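You operate a simulated robot arm through the tools that you are given. There is no shell and no other tool. Be economical: measure what you need, move in short steps, check, and stop when the job is done.

Carry out the task below with a simulated two-armed robot. There is one attempt and no reset: what you move stays moved.

JOB
Take the blue tea towel from the worktop above the washer and hang it over the handle of the top oven door.

It is judged by the outcome, as a careful person would: the job done as asked, and still so three seconds after it is handed in. It fails if anything else is knocked over, pushed out of place, dropped, spilled or broken. Flat cloth is picked up by pressing the open fingertips on it (5 to 10 N) and closing them slowly along it; thin cloth reads only 2 to 8 mm in the jaws.

ROBOT AND FRAMES
Two 7-joint arms with two-finger parallel grippers on one trunk, on a base that drives. Base frame: it is fixed to the floor where the robot stands at the start and does not move with it; the origin is under the middle of the robot, x ahead of it, y to its left, z up; the surface under the hand at the start is at about z = 0.91. Lengths are in m, angles in degrees, forces in N, time in s.
The left shoulder is at the start at [0.11, 0.169, 1.486], the right one opposite. With the tool pointing down near the work surface each hand reaches from about 0.44 to 0.74 m from the robot's upright axis, wherever it stands, measured 20 degrees to its own side. Payload 1.57 kg a hand.
Tool frame (each hand has its own): the origin (TCP) lies between the finger pads and is the grasp point; the fingertips stand 0.03 m ahead of it; z points along the fingers, y is the line along which they close. The gripper opens to 0.08 m. The fingers are 0.017 m wide and 0.012 m thick; the gripper's body (0.04 by 0.082 m) begins 0.08 m behind the TCP.
Orientation is told as [roll, pitch, yaw] about the base's x, y, z axes, in that order, counted from this pose: with the fingers straight down and closing along the base's y, the tool's x points along the base's -x, its y along +y and its z along -z.

CONTROLS
- The arms move only by the tool jog_arm. It takes "left_commands", "right_commands" or both (then of equal length, played together; a hand with none holds still); each is a list that holds one entry, the list of rows, each a list of 7 numbers: the gripper command, from -1 (shut) to 1 (fully open), values between in proportion, then the shift along the tool's x, y, z in units of 500 mm (1.0 is 500 mm), then the turn, a rotation vector about the tool's x, y, z in units of 90 degrees (1.0 is 90 degrees). In form: [[[gripper, x, y, z, rx, ry, rz], ...]]. A call has 1 to 10 rows; each row is the pose to reach, as a shift and turn from the pose commanded when the call began, along the tool's axes at that moment. A call with a number of a shift or a turn outside -1 to 1 is refused whole. Each row takes 0.2 s and may step no farther than 0.05 m and 8.6 degrees from the row before; otherwise, or with a gripper value out of range, the whole call is refused. Where a pose cannot be reached the arm comes as near as it can. A force on the tool above 40 N (or 10 N above the force at the start of the call, whichever is more), or a blocked arm, ends the call early, and 0.2 s more pass. Each finger travels about 0.072 m/s and halts on what it meets, pressing with about 36 N; the grip force reading is that of the motor and also rises with nothing between the fingers. The clock runs only during rows and for 0.2 s after the last one: add rows that repeat a pose to give the fingers time. It gives the time, the measured TCP pose, the force on the tool (base axes), the opening and the grip force at its end, in the units of the frame above (readings bear some noise), with the torque about the TCP (base axes, N m) and any sound that the robot's microphone picked up.
- Cameras (640 x 400 px; columns grow to the right, rows downward): "scene" is now at [0.1325, 0.0262, 1.6474]; the picture's right is [0.46, -0.89, 0.00], its down [-0.82, -0.43, -0.38] and it looks along [0.34, 0.17, -0.93] (base axes); focal length 278 px, centre (320, 200). "left" rides on the left gripper at [0.072, 0.007, -0.122] in its tool frame; the picture's right is [-0.09, 1.00, 0.00], its down [-0.84, -0.08, -0.54] and it looks along [-0.54, -0.05, 0.84] (tool axes); focal length 238 px, centre (320, 200). "right" rides on the right gripper at [0.072, -0.007, -0.122] in its tool frame; the picture's right is [0.09, 1.00, 0.00], its down [-0.84, 0.08, -0.54] and it looks along [-0.54, 0.05, 0.84] (tool axes); focal length 238 px, centre (320, 200). There is no depth. A picture from a camera that has moved, and an enlarged one, comes with that camera's place and axes in the base frame and with its lens.
- camera(camera): a new picture of that camera. The clock stands still meanwhile.
- raise_lower(by): slides the trunk up (or, below 0, down) by that many m; the arms and the scene camera ride with it, the base frame stays. It gives what a move gives, with no picture.
- base_move(legs): drives the robot by 1 to 6 legs, each [ahead, left, turn to the left] in m, m and degrees, along the robot's own axes; the way and the turn of a leg run together, so that a leg with both is an arc; at most 1.5 m and 180 degrees a leg. The arms and the cameras ride along, it lands a little off, and it stops where it bumps. It gives what a move gives.
- pan_tilt(pan, tilt): turns the head with the scene camera to pan (to the left, within 86 degrees either way) and tilt (down, from -29 to 69), counted from straight ahead of the robot. It gives what a move gives.
- enlarge(camera, box): a new picture of the part [left, top, right, bottom] of that camera's present view, enlarged. The clock stands still meanwhile.
- sign_off(): hands the job in; it is judged then, once.

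Work in short steps. Places have to be worked out from the pictures, the camera data and where the tool is seen: move nearer, look again, correct. Check each grasp and each placing, and mend what went wrong. You have 120 turns and 88 pictures in all, those below and enlarged ones among them. Open the grippers and draw the arms clear of the work before you hand the job in, unless the task says otherwise; then end with one line.

The tools are called after "Emit:" by a JSON object that holds its "method" and its "body". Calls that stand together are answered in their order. jog_arm: Moves the arms, as the interface text tells. Its arguments: {"type":"object","properties":{"left_commands":{"type":"array","items":{"type":"array","items":{"type":"array","items":{"type":"number"}}}},"right_commands":{"type":"array","items":{"type":"array","items":{"type":"array","items":{"type":"number"}}}}},"required":[]} The other tools are called the same way: raise_lower (by) slides the trunk up or down; base_move (legs) drives the base; pan_tilt (pan, tilt) turns the head that bears the scene camera; camera (camera) takes a picture; enlarge (camera, box) takes an enlarged picture of a part of a camera's view; sign_off () hands the job in.

At the start:

```text
clock: 0.0
left_tcp_pos: [0.4665, 0.5387, 1.0197]
left_orientation: [0.0, 0.0, 0.0]
left_force: [-0.1, 0.2, 0.0]
left_ft_torque: [0.03, 0.02, 0.0]
left_width: 0.0801
left_grasp_force: 0.1
right_tcp_pos: [0.7084, -0.0714, 1.061]
right_orientation: [0.0, 0.1, 0.0]
right_force: [-0.5, 0.7, -0.5]
right_ft_torque: [-0.01, -0.01, 0.02]
right_width: 0.0799
right_grasp_force: 0.0
trunk travel left (down, up): [-0.8, 0.09]
robot x, y, heading: [0.0003, 0.0, -0.1]
head pan, tilt: [27.4, 67.7]
```

scene: 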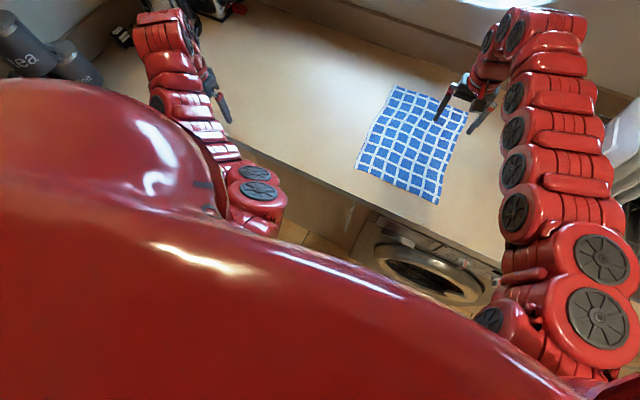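
right: 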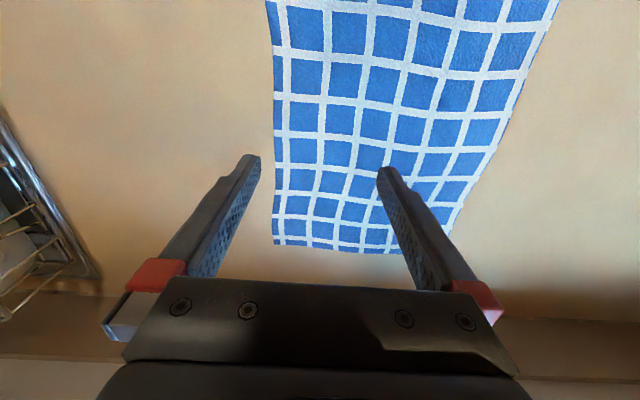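
left: 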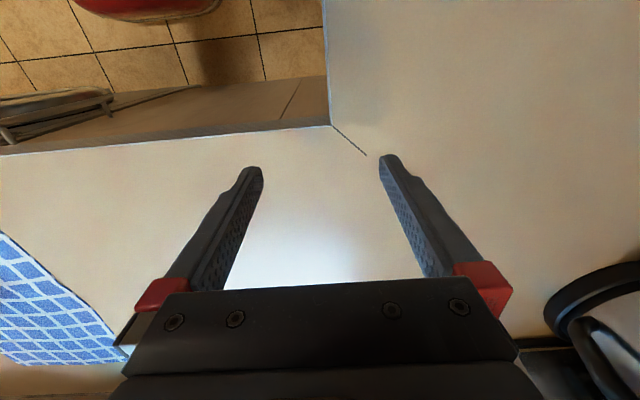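

The towel spans about x 0.55–0.90, y −0.14–0.12 on the worktop. Next I look for the oven by panning the head.

Emit:
{"method": "pan_tilt", "body": {"pan": -70, "tilt": 25}}

Emit:
{"method": "camera", "body": {"camera": "scene"}}

Emit:
{"method": "pan_tilt", "body": {"pan": 75, "tilt": 25}}

Emit:
{"method": "camera", "body": {"camera": "scene"}}

```text
clock: 1.7
left_tcp_pos: [0.4668, 0.5386, 1.0204]
left_orientation: [0.0, 0.0, 0.0]
left_force: [0.1, -0.7, -0.5]
left_ft_torque: [0.02, -0.04, -0.02]
left_width: 0.0798
left_grasp_force: 0.1
right_tcp_pos: [0.7075, -0.0726, 1.06]
right_orientation: [0.0, 0.1, 0.0]
right_force: [-0.2, 0.7, 0.1]
right_ft_torque: [-0.01, -0.04, 0.03]
right_width: 0.0801
right_grasp_force: 0.0
trunk travel left (down, up): [-0.8, 0.09]
robot x, y, heading: [0.0005, 0.0015, -0.1]
head pan, tilt: [-70.0, 25.0]
```

```text
84 pictures are left
camera scene: at [0.1132, -0.0867, 1.7057], right [-0.94, -0.34, 0.0], down [-0.15, 0.4, -0.91], along [0.31, -0.85, -0.42], focal length 278 px, centre (320, 200)
```

scene: 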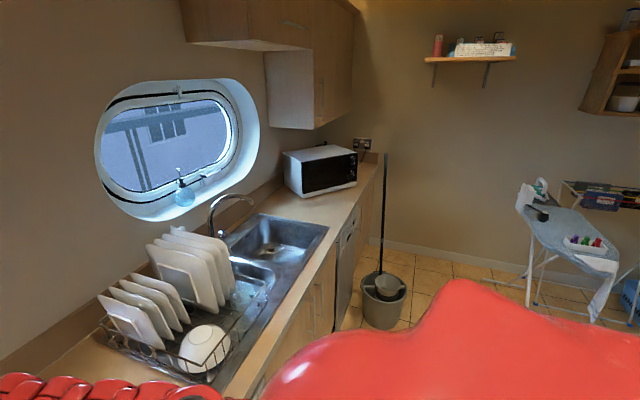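

```text
clock: 4.0
left_tcp_pos: [0.466, 0.5379, 1.0198]
left_orientation: [0.0, 0.0, 0.0]
left_force: [-0.5, -0.1, -0.6]
left_ft_torque: [0.01, -0.04, 0.01]
left_width: 0.0799
left_grasp_force: 0.0
right_tcp_pos: [0.7068, -0.0714, 1.0604]
right_orientation: [0.0, 0.1, -0.1]
right_force: [-0.2, -0.7, -0.7]
right_ft_torque: [0.0, -0.03, 0.0]
right_width: 0.0803
right_grasp_force: 0.0
trunk travel left (down, up): [-0.8, 0.09]
robot x, y, heading: [0.0004, 0.0002, -0.0]
head pan, tilt: [75.0, 25.0]
```

```text
83 pictures are left
camera scene: at [0.1055, 0.0889, 1.7058], right [0.97, -0.26, 0.0], down [-0.11, -0.41, -0.91], along [0.23, 0.88, -0.42], focal length 278 px, centre (320, 200)
```

scene: 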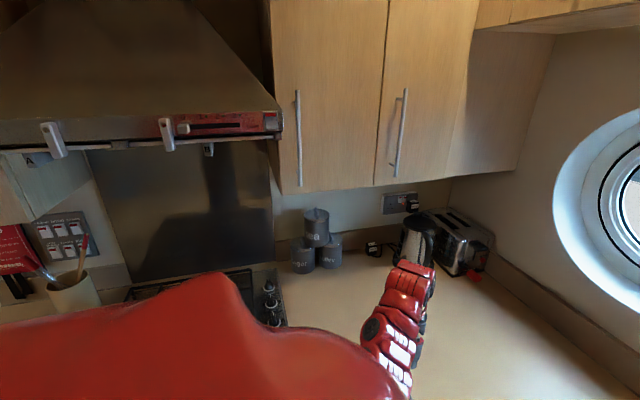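

The hob with hood is on the left, so the oven is likely below it. I tilt further to see it.

Emit:
{"method": "pan_tilt", "body": {"pan": 86, "tilt": 60}}

Emit:
{"method": "camera", "body": {"camera": "scene"}}

```text
clock: 5.0
left_tcp_pos: [0.4669, 0.537, 1.0203]
left_orientation: [0.0, -0.1, 0.0]
left_force: [-0.3, 0.4, -0.9]
left_ft_torque: [0.01, -0.01, -0.02]
left_width: 0.0799
left_grasp_force: 0.0
right_tcp_pos: [0.7075, -0.0713, 1.0597]
right_orientation: [0.0, 0.0, 0.1]
right_force: [-0.4, 0.2, -0.5]
right_ft_torque: [0.0, 0.01, 0.02]
right_width: 0.08
right_grasp_force: 0.0
trunk travel left (down, up): [-0.8, 0.09]
robot x, y, heading: [-0.001, -0.0003, -0.1]
head pan, tilt: [85.9, 60.0]
```

```text
82 pictures are left
camera scene: at [0.0864, 0.0665, 1.6558], right [1.0, -0.07, 0.0], down [-0.06, -0.86, -0.5], along [0.04, 0.5, -0.87], focal length 278 px, centre (320, 200)
```

scene: 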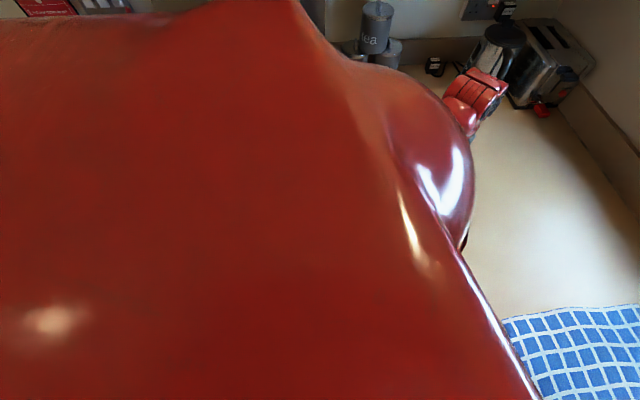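

The trunk blocks that view; I'll look at the oven after picking up. The plan is to grip both corners of the towel's near edge, one hand each, so first I bring both hands over that edge at a safe height.

Emit:
{"method": "jog_arm", "body": {"left_commands": [[[0.25, -0.02, -0.09, 0, 0, 0, 0], [0.25, -0.04, -0.18, 0, 0, 0, 0], [0.25, -0.06, -0.27, 0, 0, 0, 0], [0.25, -0.08, -0.36, 0, 0, 0, 0], [0.25, -0.1, -0.45, 0, 0, 0, 0], [0.25, -0.12, -0.54, 0, 0, 0, 0], [0.25, -0.14, -0.63, 0, 0, 0, 0], [0.25, -0.16, -0.72, 0, 0, 0, 0], [0.25, -0.18, -0.81, 0, 0, 0, 0], [0.25, -0.2, -0.86, 0, 0, 0, 0]]], "right_commands": [[[0.25, 0.05, -0.01, 0.02, 0, 0, 0], [0.25, 0.1, -0.02, 0.04, 0, 0, 0], [0.25, 0.15, -0.03, 0.06, 0, 0, 0], [0.25, 0.2, -0.04, 0.08, 0, 0, 0], [0.25, 0.25, -0.04, 0.08, 0, 0, 0], [0.25, 0.27, -0.04, 0.08, 0, 0, 0], [0.25, 0.27, -0.04, 0.08, 0, 0, 0], [0.25, 0.27, -0.04, 0.08, 0, 0, 0], [0.25, 0.27, -0.04, 0.08, 0, 0, 0], [0.25, 0.27, -0.04, 0.08, 0, 0, 0]]]}}

Emit:
{"method": "pan_tilt", "body": {"pan": 0, "tilt": 66}}

Emit:
{"method": "camera", "body": {"camera": "scene"}}

Emit:
{"method": "camera", "body": {"camera": "right"}}

Emit:
{"method": "camera", "body": {"camera": "left"}}

```text
clock: 7.2
left_tcp_pos: [0.5585, 0.1065, 0.9903]
left_orientation: [-0.1, -0.1, 0.1]
left_force: [0.5, 0.3, -0.7]
left_ft_torque: [0.03, 0.0, 0.02]
left_width: 0.0502
left_grasp_force: 0.0
left hand out of reach, approached as far as the arm can: row 1, 2, 3, 4, 5, 6, 7, 8, 9, 10
right_tcp_pos: [0.5784, -0.0929, 0.9947]
right_orientation: [0.0, -0.1, 0.0]
right_force: [0.4, 0.4, 0.0]
right_ft_torque: [0.03, 0.0, 0.01]
right_width: 0.05
right_grasp_force: 0.0
right hand out of reach, approached as far as the arm can: row 4, 5, 6, 7, 8, 9, 10
trunk travel left (down, up): [-0.8, 0.09]
robot x, y, heading: [0.0, 0.0006, -0.1]
head pan, tilt: [85.9, 60.0]
```

```text
clock: 8.8
left_tcp_pos: [0.5584, 0.1072, 0.9906]
left_orientation: [-0.3, -0.3, 0.0]
left_force: [-0.1, 0.4, -0.5]
left_ft_torque: [0.01, -0.02, 0.0]
left_width: 0.0501
left_grasp_force: 0.1
right_tcp_pos: [0.5779, -0.0924, 0.9953]
right_orientation: [0.1, -0.1, 0.0]
right_force: [0.8, -0.5, 0.1]
right_ft_torque: [0.01, -0.01, -0.02]
right_width: 0.0498
right_grasp_force: 0.1
trunk travel left (down, up): [-0.8, 0.09]
robot x, y, heading: [-0.0, -0.0046, 0.0]
head pan, tilt: [0.0, 66.0]
```

```text
81 pictures are left
camera scene: at [0.1411, -0.0002, 1.6491], right [0.0, -1.0, 0.0], down [-0.91, 0.0, -0.41], along [0.41, 0.0, -0.91], focal length 278 px, centre (320, 200)
```

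scene: 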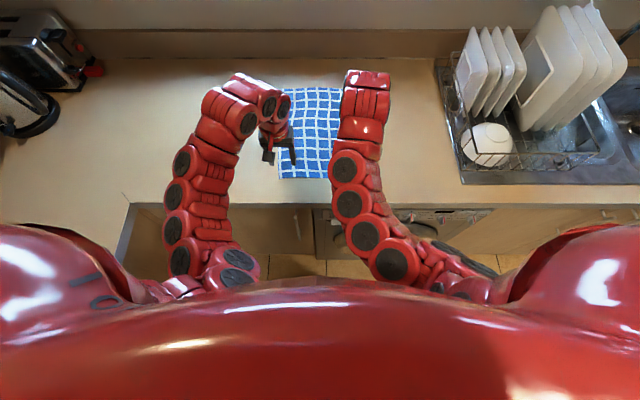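

```text
80 pictures are left
camera right: at [0.5062, -0.0996, 1.1172], right [-0.09, 1.0, 0.0], down [0.84, 0.08, 0.54], along [0.54, 0.05, -0.84], focal length 238 px, centre (320, 200)
```

right: 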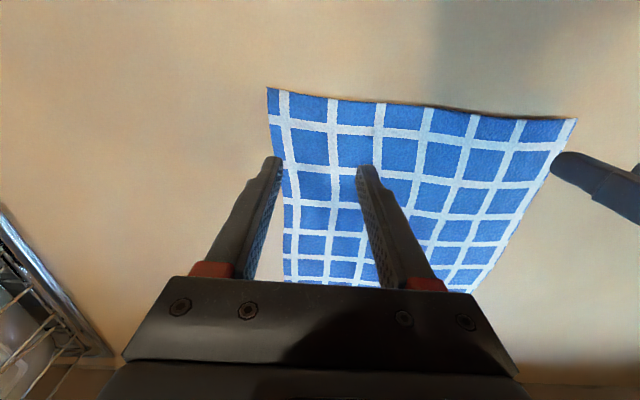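

```text
79 pictures are left
camera left: at [0.4869, 0.1146, 1.1118], right [0.09, 1.0, 0.0], down [0.83, -0.08, 0.55], along [0.54, -0.05, -0.84], focal length 238 px, centre (320, 200)
```

left: 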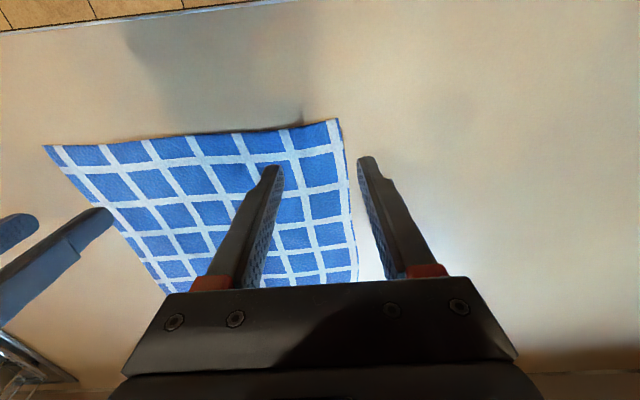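

The near edge lies at about x 0.537, from y −0.139 to 0.123. The hands are cramped this close in, so I back the base 0.10 m and then extend.

Emit:
{"method": "base_move", "body": {"legs": [[-0.1, 0, 0]]}}

```text
clock: 10.0
left_tcp_pos: [0.4577, 0.1058, 0.9901]
left_orientation: [-0.3, -0.3, -0.1]
left_force: [1.2, -0.2, 0.5]
left_ft_torque: [-0.03, -0.02, -0.03]
left_width: 0.05
left_grasp_force: 0.0
right_tcp_pos: [0.4772, -0.0924, 0.9947]
right_orientation: [-0.2, -0.1, 0.1]
right_force: [0.0, -0.7, 0.8]
right_ft_torque: [0.0, 0.01, -0.02]
right_width: 0.0504
right_grasp_force: 0.0
trunk travel left (down, up): [-0.8, 0.09]
robot x, y, heading: [-0.1024, 0.0045, -0.0]
head pan, tilt: [0.0, 66.0]
```

Now I extend both hands forward over the edge.

Emit:
{"method": "jog_arm", "body": {"left_commands": [[[0.25, -0.07, -0.02, 0, 0, 0, 0], [0.25, -0.14, -0.04, 0, 0, 0, 0], [0.25, -0.2, -0.06, 0, 0, 0, 0], [0.25, -0.2, -0.06, 0, 0, 0, 0]]], "right_commands": [[[0.25, -0.06, 0, 0, 0, 0, 0], [0.25, -0.11, 0, 0, 0, 0, 0], [0.25, -0.16, 0, 0, 0, 0, 0], [0.25, -0.16, 0, 0, 0, 0, 0]]]}}

```text
clock: 11.0
left_tcp_pos: [0.5597, 0.0763, 0.9913]
left_orientation: [-0.2, -0.3, -0.1]
left_force: [-0.1, -0.2, 0.6]
left_ft_torque: [0.01, -0.01, 0.02]
left_width: 0.05
left_grasp_force: 0.1
right_tcp_pos: [0.5589, -0.0925, 0.9955]
right_orientation: [0.0, -0.1, 0.0]
right_force: [0.2, -0.3, -0.6]
right_ft_torque: [-0.04, -0.01, 0.01]
right_width: 0.0503
right_grasp_force: 0.0
trunk travel left (down, up): [-0.8, 0.09]
robot x, y, heading: [-0.1005, 0.0005, -0.1]
head pan, tilt: [0.0, 66.0]
```

Both hands reached. I lower to about 8 mm above the cloth and look.

Emit:
{"method": "jog_arm", "body": {"left_commands": [[[0.25, 0.005, 0, 0.04, 0, 0, 0], [0.25, 0.005, 0, 0.08, 0, 0, 0], [0.25, 0.005, 0, 0.08, 0, 0, 0]]], "right_commands": [[[0.25, 0.005, 0, 0.045, 0, 0, 0], [0.25, 0.005, 0, 0.09, 0, 0, 0], [0.25, 0.005, 0, 0.09, 0, 0, 0]]]}}

Emit:
{"method": "camera", "body": {"camera": "right"}}

Emit:
{"method": "camera", "body": {"camera": "left"}}

```text
clock: 11.8
left_tcp_pos: [0.5565, 0.0768, 0.9504]
left_orientation: [-0.3, -0.3, 0.0]
left_force: [0.2, 0.8, 0.0]
left_ft_torque: [-0.02, 0.02, -0.02]
left_width: 0.05
left_grasp_force: 0.0
right_tcp_pos: [0.5557, -0.0902, 0.95]
right_orientation: [0.1, -0.1, 0.0]
right_force: [-0.7, -0.1, 0.8]
right_ft_torque: [0.03, 0.01, -0.02]
right_width: 0.0502
right_grasp_force: 0.0
trunk travel left (down, up): [-0.8, 0.09]
robot x, y, heading: [-0.1023, 0.0026, -0.1]
head pan, tilt: [0.0, 66.0]
```

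```text
78 pictures are left
camera right: at [0.4829, -0.0989, 1.0721], right [-0.09, 1.0, 0.0], down [0.84, 0.08, 0.54], along [0.54, 0.05, -0.84], focal length 238 px, centre (320, 200)
```

right: 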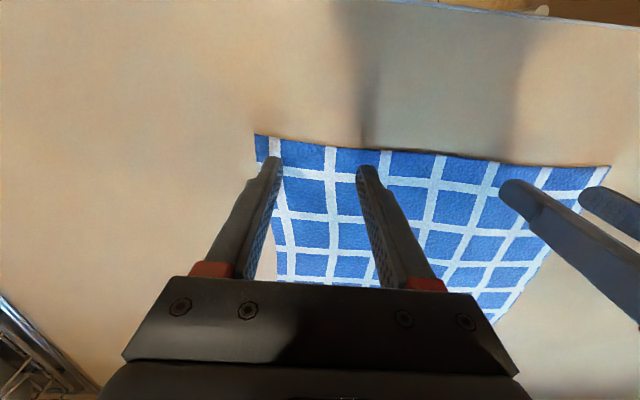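

```text
77 pictures are left
camera left: at [0.4844, 0.0847, 1.0722], right [0.09, 1.0, 0.0], down [0.83, -0.08, 0.55], along [0.54, -0.05, -0.84], focal length 238 px, centre (320, 200)
```

left: 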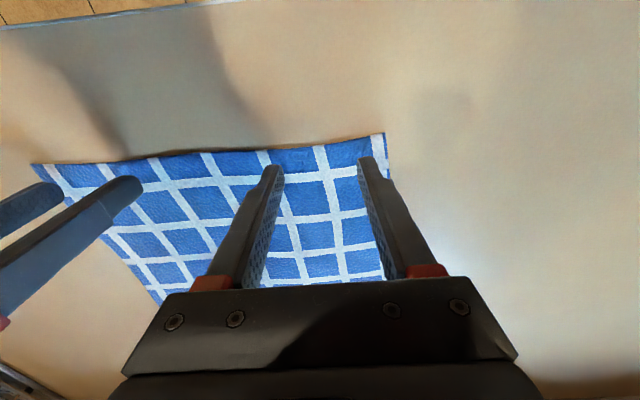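

Tips are over the cloth, inside both side edges. I press down in small steps.

Emit:
{"method": "jog_arm", "body": {"left_commands": [[[0.25, 0, -0.004, 0.01, 0, 0, 0], [0.25, 0, -0.008, 0.02, 0, 0, 0], [0.25, 0, -0.008, 0.024, 0, 0, 0]]], "right_commands": [[[0.25, 0, 0, 0.01, 0, 0, 0], [0.25, 0, 0, 0.02, 0, 0, 0], [0.25, 0, 0, 0.024, 0, 0, 0]]]}}

```text
clock: 12.6
left_tcp_pos: [0.5551, 0.072, 0.941]
left_orientation: [-0.1, -0.4, 0.0]
left_force: [0.4, 0.2, 1.1]
left_ft_torque: [0.01, 0.0, 0.01]
left_width: 0.05
left_grasp_force: 0.1
right_tcp_pos: [0.5557, -0.0925, 0.9421]
right_orientation: [-0.1, -0.4, 0.0]
right_force: [2.4, -0.6, 20.6]
right_ft_torque: [-0.14, 0.05, -0.04]
right_width: 0.0501
right_grasp_force: 0.1
trunk travel left (down, up): [-0.8, 0.09]
robot x, y, heading: [-0.1012, -0.0009, -0.1]
head pan, tilt: [0.0, 66.0]
```

The right hand presses with 20 N, too much, and the left barely touches. I ease the right up 2 mm and lower the left 2 mm.

Emit:
{"method": "jog_arm", "body": {"left_commands": [[[0.25, 0, 0, 0.004, 0, 0, 0], [0.25, 0, 0, 0.004, 0, 0, 0]]], "right_commands": [[[0.25, 0, 0, -0.005, 0, 0, 0], [0.25, 0, 0, -0.005, 0, 0, 0]]]}}

```text
clock: 13.2
left_tcp_pos: [0.5554, 0.0729, 0.9409]
left_orientation: [-0.2, -0.6, 0.1]
left_force: [0.4, 2.7, 28.0]
left_ft_torque: [0.63, 0.14, -0.02]
left_width: 0.0499
left_grasp_force: 0.2
right_tcp_pos: [0.5537, -0.0929, 0.9431]
right_orientation: [0.0, -0.1, 0.0]
right_force: [-0.8, -0.2, 0.7]
right_ft_torque: [0.0, 0.02, 0.0]
right_width: 0.0501
right_grasp_force: 0.0
trunk travel left (down, up): [-0.8, 0.09]
robot x, y, heading: [-0.1007, 0.0029, 0.1]
head pan, tilt: [0.0, 66.0]
```

Contact is stiff: I take the left up about 1.4 mm and the right down about 1.5 mm.

Emit:
{"method": "jog_arm", "body": {"left_commands": [[[0.25, 0, 0, -0.0026, 0, 0, 0], [0.25, 0, 0, -0.0026, 0, 0, 0]]], "right_commands": [[[0.25, 0, 0, 0.003, 0, 0, 0], [0.25, 0, 0, 0.003, 0, 0, 0]]]}}

```text
clock: 13.8
left_tcp_pos: [0.5537, 0.0727, 0.9415]
left_orientation: [-0.2, -0.5, 0.0]
left_force: [3.7, 2.6, 23.9]
left_ft_torque: [0.64, 0.01, -0.11]
left_width: 0.0505
left_grasp_force: 0.4
right_tcp_pos: [0.5543, -0.0912, 0.9423]
right_orientation: [0.0, -0.3, 0.0]
right_force: [0.8, 0.4, 5.7]
right_ft_torque: [-0.05, 0.02, 0.0]
right_width: 0.05
right_grasp_force: 0.1
trunk travel left (down, up): [-0.8, 0.09]
robot x, y, heading: [-0.1019, -0.0032, 0.1]
head pan, tilt: [0.0, 66.0]
```

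The right is at 5.7 N, good. The left still reads 24 N, so I ease it a bit more.

Emit:
{"method": "jog_arm", "body": {"left_commands": [[[0.25, 0, 0, -0.003, 0, 0, 0], [0.25, 0, 0, -0.003, 0, 0, 0]]]}}

```text
clock: 14.4
left_tcp_pos: [0.5541, 0.0728, 0.9417]
left_orientation: [-0.2, -0.3, 0.0]
left_force: [1.9, -0.6, 8.0]
left_ft_torque: [0.17, 0.04, -0.04]
left_width: 0.0504
left_grasp_force: 0.2
right_tcp_pos: [0.555, -0.0912, 0.9411]
right_orientation: [0.0, -0.4, -0.1]
right_force: [-1.6, 2.1, 12.5]
right_ft_torque: [-0.08, 0.12, -0.02]
right_width: 0.0498
right_grasp_force: 0.1
trunk travel left (down, up): [-0.8, 0.09]
robot x, y, heading: [-0.1009, -0.0007, 0.0]
head pan, tilt: [0.0, 66.0]
```

Left 8 N, right roughly 6–12 N: good. I close both slowly along the cloth.

Emit:
{"method": "jog_arm", "body": {"left_commands": [[[0.05, 0, 0, 0, 0, 0, 0], [-0.1, 0, 0, 0, 0, 0, 0], [-0.25, 0, 0, 0, 0, 0, 0], [-0.4, 0, 0, 0, 0, 0, 0], [-0.55, 0, 0, 0, 0, 0, 0], [-0.7, 0, 0, 0, 0, 0, 0], [-0.85, 0, 0, 0, 0, 0, 0], [-1, 0, 0, 0, 0, 0, 0], [-1, 0, 0, 0, 0, 0, 0], [-1, 0, 0, 0, 0, 0, 0]]], "right_commands": [[[0.05, 0, 0, 0, 0, 0, 0], [-0.1, 0, 0, 0, 0, 0, 0], [-0.25, 0, 0, 0, 0, 0, 0], [-0.4, 0, 0, 0, 0, 0, 0], [-0.55, 0, 0, 0, 0, 0, 0], [-0.7, 0, 0, 0, 0, 0, 0], [-0.85, 0, 0, 0, 0, 0, 0], [-1, 0, 0, 0, 0, 0, 0], [-1, 0, 0, 0, 0, 0, 0], [-1, 0, 0, 0, 0, 0, 0]]]}}

Emit:
{"method": "camera", "body": {"camera": "right"}}

Emit:
{"method": "camera", "body": {"camera": "left"}}

```text
clock: 16.6
left_tcp_pos: [0.5549, 0.0721, 0.9423]
left_orientation: [-0.2, -0.4, 0.1]
left_force: [-0.4, -0.5, -1.0]
left_ft_torque: [0.01, 0.01, 0.0]
left_width: 0.0
left_grasp_force: 21.1
right_tcp_pos: [0.5537, -0.0907, 0.9414]
right_orientation: [0.0, -0.3, 0.1]
right_force: [1.5, -0.7, 21.8]
right_ft_torque: [-0.01, 0.12, 0.01]
right_width: 0.0025
right_grasp_force: 24.4
trunk travel left (down, up): [-0.8, 0.09]
robot x, y, heading: [-0.0977, 0.0013, -0.4]
head pan, tilt: [0.0, 66.0]
```

```text
76 pictures are left
camera right: at [0.4813, -0.0994, 1.0634], right [-0.09, 1.0, 0.0], down [0.83, 0.08, 0.55], along [0.54, 0.05, -0.84], focal length 238 px, centre (320, 200)
```

right: 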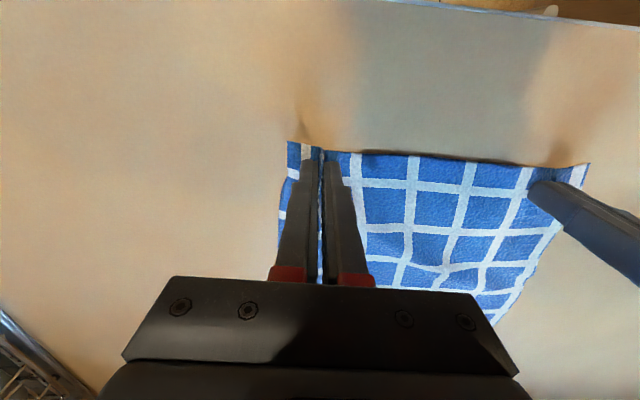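

```text
75 pictures are left
camera left: at [0.4825, 0.0805, 1.0631], right [0.09, 1.0, 0.0], down [0.83, -0.08, 0.55], along [0.55, -0.05, -0.84], focal length 238 px, centre (320, 200)
```

left: 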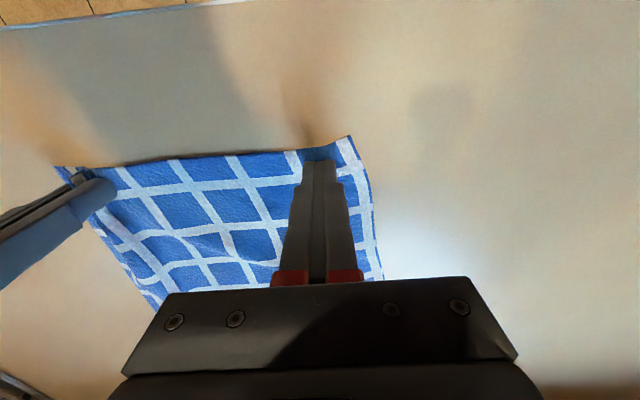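

Right has cloth (2.5 mm); left closed on nothing. I lift the right slightly and reopen the left.

Emit:
{"method": "jog_arm", "body": {"left_commands": [[[0.0, 0, 0, -0.01, 0, 0, 0], [0.25, 0, 0, -0.01, 0, 0, 0], [0.25, 0, 0, -0.002, 0, 0, 0], [0.25, 0, 0, 0, 0, 0, 0], [0.25, 0, 0, 0.001, 0, 0, 0]]], "right_commands": [[[-1, 0, 0, -0.006, 0, 0, 0], [-1, 0, 0, -0.006, 0, 0, 0], [-1, 0, 0, -0.006, 0, 0, 0], [-1, 0, 0, -0.006, 0, 0, 0], [-1, 0, 0, -0.006, 0, 0, 0]]]}}

```text
clock: 17.8
left_tcp_pos: [0.5555, 0.0718, 0.9416]
left_orientation: [-0.2, -0.4, 0.1]
left_force: [0.2, -0.8, 10.6]
left_ft_torque: [0.21, 0.04, -0.02]
left_width: 0.049
left_grasp_force: 0.1
right_tcp_pos: [0.5552, -0.092, 0.9432]
right_orientation: [0.0, -0.3, -0.1]
right_force: [0.9, 0.0, -0.1]
right_ft_torque: [-0.02, -0.02, 0.03]
right_width: 0.0026
right_grasp_force: 24.3
trunk travel left (down, up): [-0.8, 0.09]
robot x, y, heading: [-0.0995, 0.0012, 0.0]
head pan, tilt: [0.0, 66.0]
```

Torque shows only the +y finger is bearing. I roll the hand 0.3° to level it.

Emit:
{"method": "jog_arm", "body": {"left_commands": [[[0.25, 0, 0, 0, -0.0035, 0, 0], [0.25, 0, 0, 0, -0.0035, 0, 0]]]}}

```text
clock: 18.4
left_tcp_pos: [0.5562, 0.0712, 0.9423]
left_orientation: [0.1, -0.5, 0.0]
left_force: [2.5, 0.2, 15.1]
left_ft_torque: [-0.01, -0.07, -0.02]
left_width: 0.0492
left_grasp_force: 0.1
right_tcp_pos: [0.5549, -0.0911, 0.9432]
right_orientation: [-0.1, -0.2, 0.0]
right_force: [-0.1, 0.0, -0.6]
right_ft_torque: [0.01, -0.01, -0.02]
right_width: 0.0023
right_grasp_force: 24.1
trunk travel left (down, up): [-0.8, 0.09]
robot x, y, heading: [-0.0988, 0.0017, 0.3]
head pan, tilt: [0.0, 66.0]
```

Level now (torque ~0). I ease up slightly and close the left slowly.

Emit:
{"method": "jog_arm", "body": {"left_commands": [[[0.15, 0, 0, -0.0006, 0, 0, 0], [0, 0, 0, -0.0006, 0, 0, 0], [-0.15, 0, 0, -0.0006, 0, 0, 0], [-0.3, 0, 0, -0.0006, 0, 0, 0], [-0.45, 0, 0, -0.0006, 0, 0, 0], [-0.6, 0, 0, -0.0006, 0, 0, 0], [-0.75, 0, 0, -0.0006, 0, 0, 0], [-0.9, 0, 0, -0.0006, 0, 0, 0], [-1, 0, 0, -0.0006, 0, 0, 0], [-1, 0, 0, -0.0006, 0, 0, 0]]]}}

Emit:
{"method": "camera", "body": {"camera": "left"}}

```text
clock: 20.6
left_tcp_pos: [0.5555, 0.0706, 0.9413]
left_orientation: [0.1, -0.4, 0.0]
left_force: [1.6, -14.2, 17.4]
left_ft_torque: [-0.41, 0.05, 0.14]
left_width: 0.0033
left_grasp_force: 24.0
right_tcp_pos: [0.5548, -0.0924, 0.9429]
right_orientation: [0.1, -0.2, 0.0]
right_force: [-1.5, 11.7, -0.8]
right_ft_torque: [0.39, 0.07, 0.04]
right_width: 0.0028
right_grasp_force: 24.1
trunk travel left (down, up): [-0.8, 0.09]
robot x, y, heading: [-0.1016, 0.0006, 0.1]
head pan, tilt: [0.0, 66.0]
```

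```text
74 pictures are left
camera left: at [0.4827, 0.078, 1.0624], right [0.09, 1.0, 0.0], down [0.83, -0.08, 0.55], along [0.55, -0.05, -0.84], focal length 238 px, centre (320, 200)
```

left: 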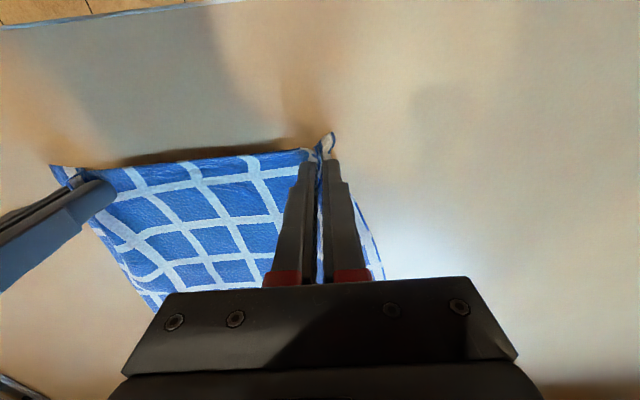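

Both grip now (3.3 and 2.8 mm), with 14 N tension between them. I bring the hands 12 mm together and lift 0.12 m.

Emit:
{"method": "jog_arm", "body": {"left_commands": [[[-1, 0, -0.012, -0.02, 0, 0, 0], [-1, 0, -0.012, -0.06, 0, 0, 0], [-1, 0, -0.012, -0.12, 0, 0, 0], [-1, 0, -0.012, -0.18, 0, 0, 0], [-1, 0, -0.012, -0.24, 0, 0, 0], [-1, 0, -0.012, -0.24, 0, 0, 0]]], "right_commands": [[[-1, 0, 0.012, -0.02, 0, 0, 0], [-1, 0, 0.012, -0.06, 0, 0, 0], [-1, 0, 0.012, -0.12, 0, 0, 0], [-1, 0, 0.012, -0.18, 0, 0, 0], [-1, 0, 0.012, -0.24, 0, 0, 0], [-1, 0, 0.012, -0.24, 0, 0, 0]]]}}

Emit:
{"method": "camera", "body": {"camera": "left"}}

```text
clock: 22.0
left_tcp_pos: [0.5563, 0.0672, 1.0583]
left_orientation: [0.1, -0.2, 0.0]
left_force: [0.3, -1.0, 0.5]
left_ft_torque: [-0.03, -0.02, 0.03]
left_width: 0.0023
left_grasp_force: 24.1
right_tcp_pos: [0.5556, -0.0862, 1.0626]
right_orientation: [0.0, -0.1, -0.1]
right_force: [0.1, 0.5, 0.0]
right_ft_torque: [0.04, -0.02, -0.02]
right_width: 0.0026
right_grasp_force: 24.1
trunk travel left (down, up): [-0.8, 0.09]
robot x, y, heading: [-0.1033, -0.0003, 0.2]
head pan, tilt: [0.0, 66.0]
```

```text
73 pictures are left
camera left: at [0.484, 0.0736, 1.1793], right [0.09, 1.0, 0.0], down [0.83, -0.08, 0.54], along [0.54, -0.05, -0.84], focal length 238 px, centre (320, 200)
```

left: 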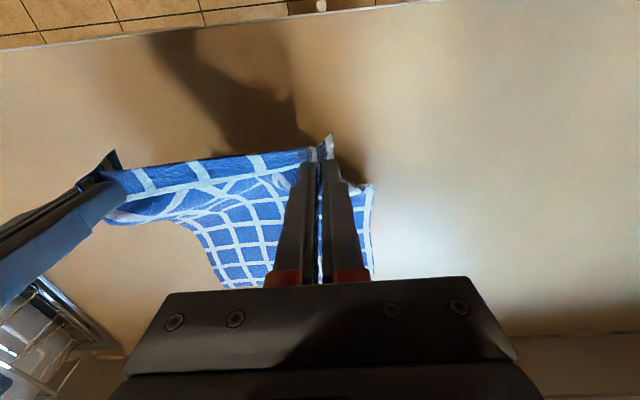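

The towel is held by both corners. I raise the trunk 0.09 m and the hands further, to clear the worktop.

Emit:
{"method": "raise_lower", "body": {"by": 0.088}}

Emit:
{"method": "jog_arm", "body": {"left_commands": [[[-1, -0.05, 0, -0.06, 0, 0, 0], [-1, -0.1, 0, -0.12, 0, 0, 0], [-1, -0.15, 0, -0.18, 0, 0, 0], [-1, -0.16, 0, -0.25, 0, 0, 0], [-1, -0.16, 0, -0.32, 0, 0, 0]]], "right_commands": [[[-1, -0.05, 0, -0.06, 0, 0, 0], [-1, -0.1, 0, -0.12, 0, 0, 0], [-1, -0.15, 0, -0.18, 0, 0, 0], [-1, -0.16, 0, -0.25, 0, 0, 0], [-1, -0.16, 0, -0.32, 0, 0, 0]]]}}

```text
clock: 23.2
left_tcp_pos: [0.5562, 0.0648, 1.1459]
left_orientation: [0.1, -0.2, 0.0]
left_force: [1.1, -1.1, -0.3]
left_ft_torque: [0.0, 0.01, -0.05]
left_width: 0.0021
left_grasp_force: 24.0
right_tcp_pos: [0.5544, -0.0857, 1.1504]
right_orientation: [-0.1, -0.1, 0.0]
right_force: [0.6, 0.7, -0.4]
right_ft_torque: [0.03, 0.02, 0.01]
right_width: 0.0026
right_grasp_force: 24.8
trunk travel left (down, up): [-0.888, 0.002]
robot x, y, heading: [-0.1028, -0.0016, -0.1]
head pan, tilt: [0.0, 66.0]
```

```text
clock: 24.4
left_tcp_pos: [0.612, 0.0687, 1.286]
left_orientation: [0.1, -0.3, -0.1]
left_force: [1.1, -11.2, 0.6]
left_ft_torque: [-0.35, -0.08, 0.14]
left_width: 0.0027
left_grasp_force: 23.9
left hand out of reach, approached as far as the arm can: row 3, 4, 5
right_tcp_pos: [0.6139, -0.0912, 1.2868]
right_orientation: [0.2, -0.1, 0.0]
right_force: [-1.8, 11.9, 0.5]
right_ft_torque: [0.36, 0.06, 0.02]
right_width: 0.0021
right_grasp_force: 23.8
right hand out of reach, approached as far as the arm can: row 3, 4, 5
trunk travel left (down, up): [-0.888, 0.002]
robot x, y, heading: [-0.1, -0.0011, 0.0]
head pan, tilt: [0.0, 66.0]
```

The towel now hangs about level with the worktop. I relax the stretch by a few mm and look to the right for free floor before driving.

Emit:
{"method": "jog_arm", "body": {"left_commands": [[[-1, 0, -0.01, 0, 0, 0, 0]]], "right_commands": [[[-1, 0, 0.01, 0, 0, 0, 0]]]}}

Emit:
{"method": "pan_tilt", "body": {"pan": -86, "tilt": 35}}

Emit:
{"method": "camera", "body": {"camera": "scene"}}

Emit:
{"method": "camera", "body": {"camera": "left"}}

```text
clock: 24.8
left_tcp_pos: [0.6134, 0.0639, 1.2855]
left_orientation: [0.2, -0.3, 0.1]
left_force: [0.6, -3.4, 0.3]
left_ft_torque: [-0.1, 0.02, 0.04]
left_width: 0.0018
left_grasp_force: 23.9
right_tcp_pos: [0.6155, -0.0913, 1.2858]
right_orientation: [0.1, -0.2, -0.2]
right_force: [0.1, 4.1, -0.3]
right_ft_torque: [0.11, 0.05, 0.01]
right_width: 0.0023
right_grasp_force: 23.7
trunk travel left (down, up): [-0.888, 0.002]
robot x, y, heading: [-0.1019, -0.0006, 0.1]
head pan, tilt: [0.0, 66.0]
```

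```text
clock: 26.4
left_tcp_pos: [0.6127, 0.0653, 1.2862]
left_orientation: [0.1, -0.3, 0.0]
left_force: [1.1, -2.3, 0.7]
left_ft_torque: [-0.07, -0.04, 0.01]
left_width: 0.002
left_grasp_force: 23.0
right_tcp_pos: [0.6164, -0.0873, 1.2856]
right_orientation: [-0.1, -0.1, 0.0]
right_force: [-0.1, 1.9, -0.1]
right_ft_torque: [0.07, -0.01, 0.03]
right_width: 0.0024
right_grasp_force: 24.1
trunk travel left (down, up): [-0.888, 0.002]
robot x, y, heading: [-0.0999, 0.0014, -0.0]
head pan, tilt: [-85.9, 35.0]
```

```text
72 pictures are left
camera scene: at [-0.0125, -0.0879, 1.778], right [-1.0, -0.07, 0.0], down [-0.04, 0.57, -0.82], along [0.06, -0.82, -0.57], focal length 278 px, centre (320, 200)
```

scene: 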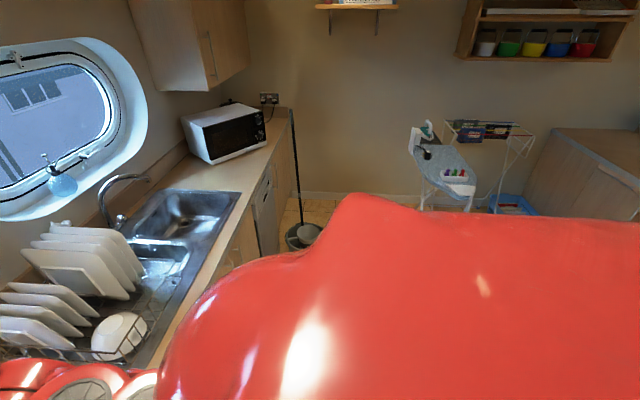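

```text
71 pictures are left
camera left: at [0.5418, 0.0721, 1.407], right [0.09, 1.0, 0.0], down [0.83, -0.08, 0.55], along [0.54, -0.05, -0.84], focal length 238 px, centre (320, 200)
```

left: 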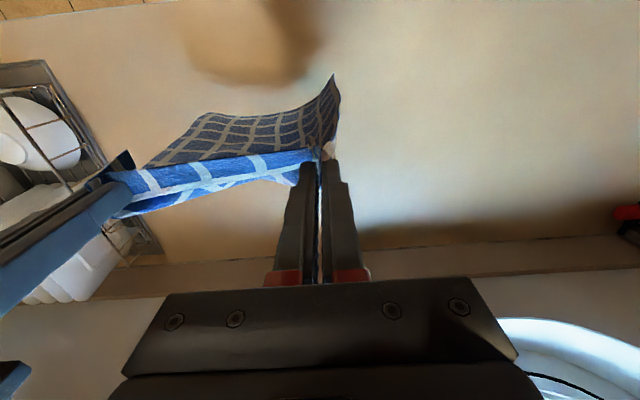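

The floor to the right is clear. I back off 0.22 m, slide right 0.4 m, and turn left 90° to face the oven.

Emit:
{"method": "base_move", "body": {"legs": [[-0.22, 0, 0], [0, -0.4, 0], [0, 0, 90]]}}

Emit:
{"method": "pan_tilt", "body": {"pan": 0, "tilt": 40}}

Emit:
{"method": "camera", "body": {"camera": "scene"}}

Emit:
{"method": "camera", "body": {"camera": "left"}}

```text
clock: 34.1
left_tcp_pos: [-0.4098, 0.3145, 1.2852]
left_orientation: [0.1, -0.3, 91.8]
left_force: [2.8, 0.3, 0.3]
left_ft_torque: [0.0, -0.05, -0.03]
left_width: 0.0019
left_grasp_force: 23.6
right_tcp_pos: [-0.2575, 0.3212, 1.2858]
right_orientation: [0.0, -0.1, 91.7]
right_force: [-2.3, -1.0, 1.0]
right_ft_torque: [0.03, 0.08, -0.04]
right_width: 0.0024
right_grasp_force: 23.7
trunk travel left (down, up): [-0.888, 0.002]
robot x, y, heading: [-0.3206, -0.3969, 91.8]
head pan, tilt: [-85.9, 35.0]
```

```text
clock: 35.7
left_tcp_pos: [-0.4083, 0.3138, 1.2868]
left_orientation: [0.0, -0.2, 91.7]
left_force: [1.9, 0.2, -0.5]
left_ft_torque: [0.04, -0.05, -0.01]
left_width: 0.0022
left_grasp_force: 23.6
right_tcp_pos: [-0.2566, 0.3213, 1.2864]
right_orientation: [-0.1, -0.2, 91.8]
right_force: [-2.1, 0.2, -0.4]
right_ft_torque: [-0.02, 0.09, -0.02]
right_width: 0.002
right_grasp_force: 23.9
trunk travel left (down, up): [-0.888, 0.002]
robot x, y, heading: [-0.3241, -0.3939, 91.7]
head pan, tilt: [0.0, 40.0]
```

```text
70 pictures are left
camera scene: at [-0.3263, -0.2327, 1.7704], right [1.0, 0.03, 0.0], down [0.02, -0.64, -0.77], along [-0.02, 0.77, -0.64], focal length 278 px, centre (320, 200)
```

scene: 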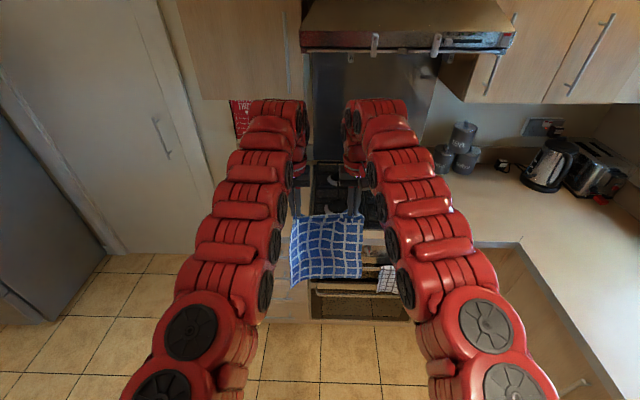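

```text
69 pictures are left
camera left: at [-0.412, 0.2423, 1.4071], right [-1.0, 0.06, 0.0], down [0.05, 0.84, 0.55], along [0.03, 0.54, -0.84], focal length 238 px, centre (320, 200)
```

left: 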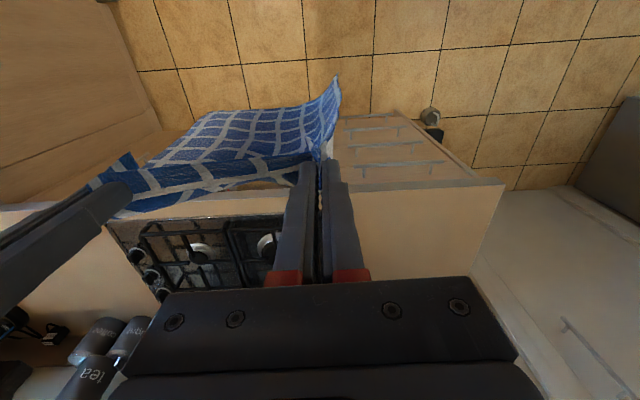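

The hob/oven is ahead, slightly right, with drawers to its left; something checked hangs at the right of the oven. I enlarge that area.

Emit:
{"method": "enlarge", "body": {"camera": "scene", "box": [260, 150, 460, 330]}}

Emit:
{"method": "enlarge", "body": {"camera": "right", "box": [0, 0, 640, 400]}}

```text
2.22 times, centred on (360, 240) of scene
camera zoom: at [-0.3263, -0.2327, 1.7704], right [1.0, 0.03, 0.0], down [0.02, -0.64, -0.77], along [-0.02, 0.77, -0.64], focal length 619 px, centre (231, 111)
```

zoom: 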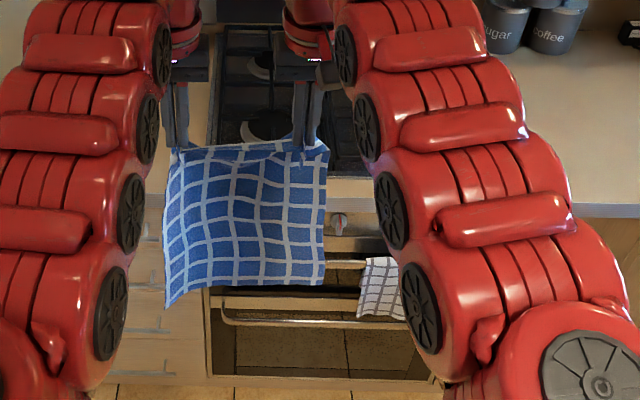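

```text
1.00 times, centred on (320, 200) of right (not enlarged: the box is as wide or as high as the picture)
camera zoom: at [-0.2479, 0.2484, 1.4079], right [-0.99, -0.12, 0.0], down [-0.1, 0.83, 0.54], along [-0.07, 0.54, -0.84], focal length 238 px, centre (320, 200)
```

zoom: 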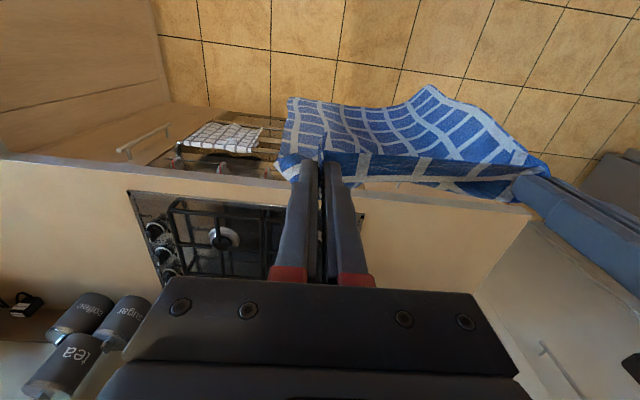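

A different, white cloth already hangs on the oven, which I mustn't disturb. I back off 0.35 m and shift right 0.15 m for a full view of the doors and handles.

Emit:
{"method": "base_move", "body": {"legs": [[-0.35, -0.42, 0]]}}

Emit:
{"method": "pan_tilt", "body": {"pan": 18, "tilt": 40}}

Emit:
{"method": "camera", "body": {"camera": "scene"}}

```text
clock: 38.8
left_tcp_pos: [0.0167, -0.0195, 1.2858]
left_orientation: [0.1, -0.2, 91.8]
left_force: [2.7, 0.6, -0.9]
left_ft_torque: [0.01, -0.1, 0.04]
left_width: 0.0021
left_grasp_force: 23.4
right_tcp_pos: [0.169, -0.013, 1.2849]
right_orientation: [0.0, -0.1, 91.8]
right_force: [-2.0, 1.1, -0.9]
right_ft_torque: [-0.03, 0.05, -0.05]
right_width: 0.0026
right_grasp_force: 24.2
trunk travel left (down, up): [-0.888, 0.002]
robot x, y, heading: [0.1052, -0.7319, 91.7]
head pan, tilt: [0.0, 40.0]
```

```text
clock: 39.6
left_tcp_pos: [0.018, -0.0211, 1.2868]
left_orientation: [0.1, -0.3, 91.8]
left_force: [2.9, -0.9, 1.2]
left_ft_torque: [0.0, -0.04, -0.01]
left_width: 0.0023
left_grasp_force: 23.8
right_tcp_pos: [0.1703, -0.0135, 1.2848]
right_orientation: [0.0, -0.1, 91.8]
right_force: [-2.3, -0.7, -0.4]
right_ft_torque: [-0.04, 0.06, -0.01]
right_width: 0.0023
right_grasp_force: 23.6
trunk travel left (down, up): [-0.888, 0.002]
robot x, y, heading: [0.1016, -0.734, 91.7]
head pan, tilt: [18.0, 40.0]
```

```text
66 pictures are left
camera scene: at [0.0748, -0.5726, 1.7705], right [0.94, 0.34, 0.0], down [0.22, -0.6, -0.77], along [-0.26, 0.72, -0.64], focal length 278 px, centre (320, 200)
```

scene: 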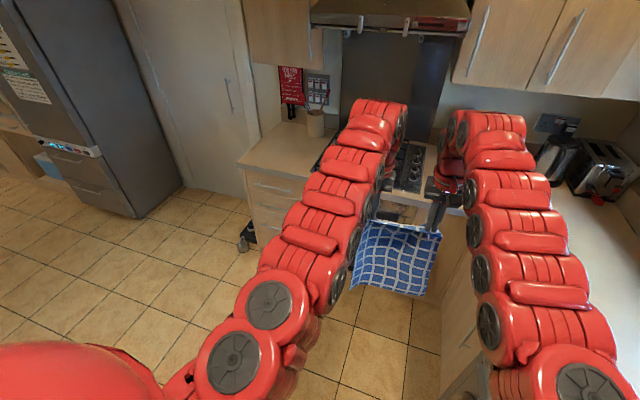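

The left arm hides it. I slide left instead to view the oven past the right arm.

Emit:
{"method": "base_move", "body": {"legs": [[0, 0.9, 0]]}}

Emit:
{"method": "pan_tilt", "body": {"pan": -38, "tilt": 38}}

Emit:
{"method": "camera", "body": {"camera": "scene"}}

```text
clock: 44.3
left_tcp_pos: [-0.8623, -0.0436, 1.2862]
left_orientation: [0.1, -0.4, 91.2]
left_force: [3.0, 0.1, -1.1]
left_ft_torque: [0.02, -0.05, -0.02]
left_width: 0.002
left_grasp_force: 23.4
right_tcp_pos: [-0.709, -0.0373, 1.2862]
right_orientation: [0.0, 0.0, 91.2]
right_force: [-2.0, -1.0, -0.1]
right_ft_torque: [0.0, 0.03, -0.03]
right_width: 0.0022
right_grasp_force: 24.0
trunk travel left (down, up): [-0.888, 0.002]
robot x, y, heading: [-0.7838, -0.7583, 91.4]
head pan, tilt: [18.0, 40.0]
```

```text
clock: 45.5
left_tcp_pos: [-0.8626, -0.0429, 1.2859]
left_orientation: [0.2, -0.3, 91.3]
left_force: [1.9, -0.1, -0.2]
left_ft_torque: [0.02, -0.08, 0.0]
left_width: 0.0024
left_grasp_force: 22.9
right_tcp_pos: [-0.7111, -0.0382, 1.2851]
right_orientation: [0.0, -0.1, 91.3]
right_force: [-2.8, -0.1, 1.0]
right_ft_torque: [0.0, 0.02, -0.02]
right_width: 0.0026
right_grasp_force: 24.2
trunk travel left (down, up): [-0.888, 0.002]
robot x, y, heading: [-0.7821, -0.7519, 91.1]
head pan, tilt: [-38.0, 38.0]
```

```text
65 pictures are left
camera scene: at [-0.731, -0.6065, 1.7734], right [0.8, -0.6, 0.0], down [-0.37, -0.49, -0.79], along [0.47, 0.63, -0.62], focal length 278 px, centre (320, 200)
```

scene: 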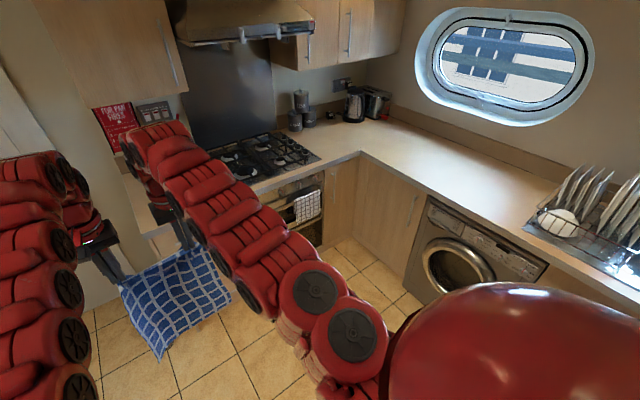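

Emit:
{"method": "enlarge", "body": {"camera": "scene", "box": [220, 130, 380, 260]}}

```text
3.08 times, centred on (300, 195) of scene
camera zoom: at [-0.731, -0.6065, 1.7734], right [0.8, -0.6, 0.0], down [-0.37, -0.49, -0.79], along [0.47, 0.63, -0.62], focal length 857 px, centre (382, 215)
```

zoom: 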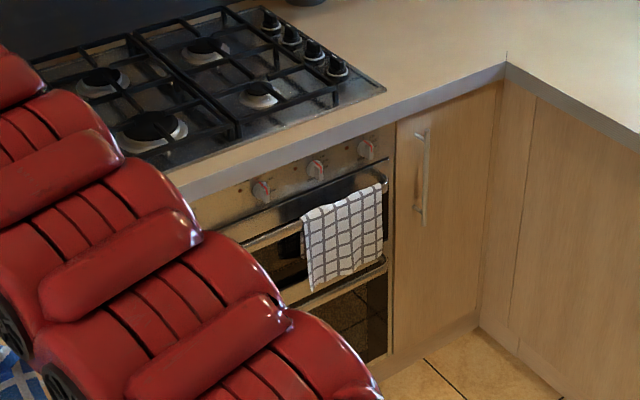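

The top handle is at z≈0.75, from x≈−0.37 to 0.10, with the white cloth on its right part (x>−0.09). I'll hang ours centred at x≈−0.24; I drive there, stopping with the towel in front of the handle.

Emit:
{"method": "base_move", "body": {"legs": [[0, -0.547, -1.2], [0.38, 0, 0]]}}

Emit:
{"method": "camera", "body": {"camera": "left"}}

Emit:
{"method": "camera", "body": {"camera": "right"}}

```text
clock: 50.7
left_tcp_pos: [-0.2798, 0.3389, 1.2869]
left_orientation: [0.0, -0.2, 89.3]
left_force: [1.9, 0.1, -0.4]
left_ft_torque: [0.04, -0.07, 0.01]
left_width: 0.0022
left_grasp_force: 23.7
right_tcp_pos: [-0.1286, 0.3419, 1.2869]
right_orientation: [-0.1, -0.2, 89.3]
right_force: [-2.5, -0.5, 0.1]
right_ft_torque: [-0.04, 0.03, -0.03]
right_width: 0.0024
right_grasp_force: 24.0
trunk travel left (down, up): [-0.888, 0.002]
robot x, y, heading: [-0.2228, -0.3737, 89.3]
head pan, tilt: [-38.0, 38.0]
```

```text
63 pictures are left
camera left: at [-0.2876, 0.2686, 1.4079], right [-0.99, 0.1, 0.0], down [0.09, 0.83, 0.55], along [0.06, 0.54, -0.84], focal length 238 px, centre (320, 200)
```

left: 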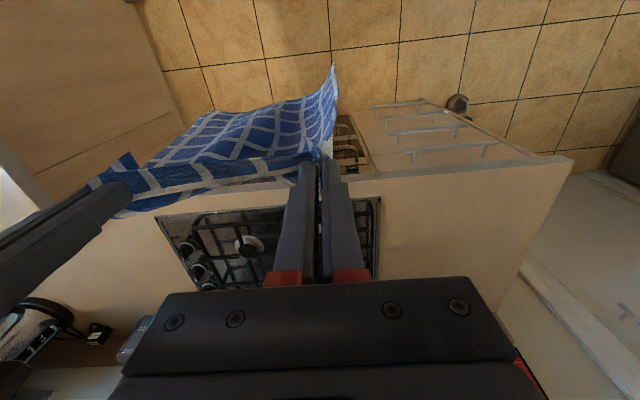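

```text
62 pictures are left
camera right: at [-0.1233, 0.2676, 1.4087], right [-1.0, -0.08, 0.0], down [-0.07, 0.84, 0.54], along [-0.04, 0.54, -0.84], focal length 238 px, centre (320, 200)
```

right: 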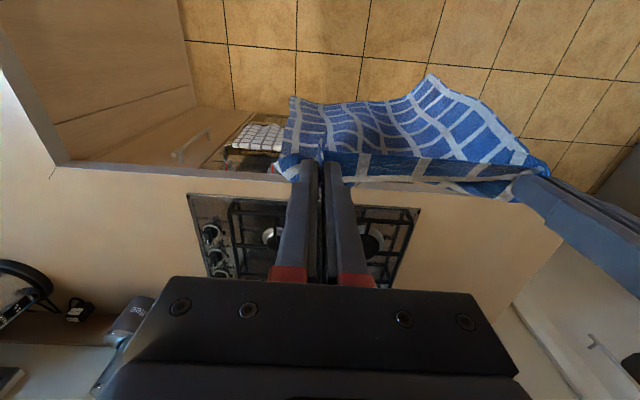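

The towel hangs vertically. I enlarge the left camera near the handle's left end.

Emit:
{"method": "enlarge", "body": {"camera": "left", "box": [300, 90, 400, 190]}}

Emit:
{"method": "enlarge", "body": {"camera": "right", "box": [200, 90, 320, 190]}}

```text
4.00 times, centred on (350, 140) of left
camera zoom: at [-0.2876, 0.2686, 1.4079], right [-0.99, 0.1, 0.0], down [0.09, 0.83, 0.55], along [0.06, 0.54, -0.84], focal length 953 px, centre (200, 440)
```

zoom: 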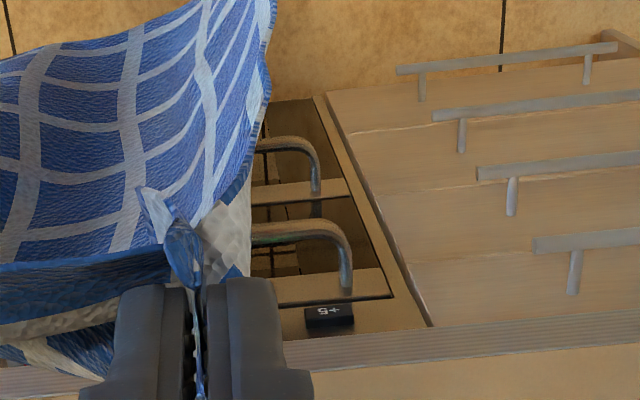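

```text
4.00 times, centred on (260, 140) of right
camera zoom: at [-0.1233, 0.2676, 1.4087], right [-1.0, -0.08, 0.0], down [-0.07, 0.84, 0.54], along [-0.04, 0.54, -0.84], focal length 953 px, centre (560, 440)
```

zoom: 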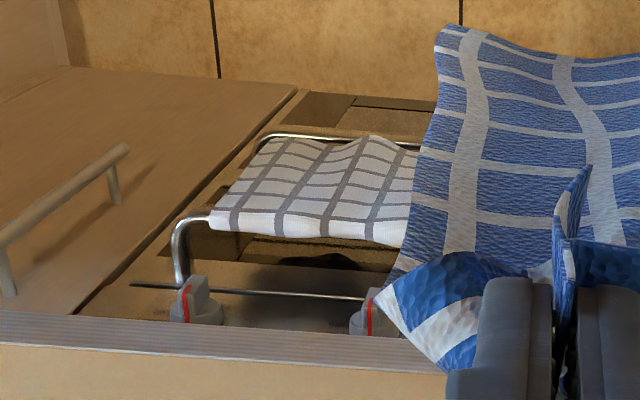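

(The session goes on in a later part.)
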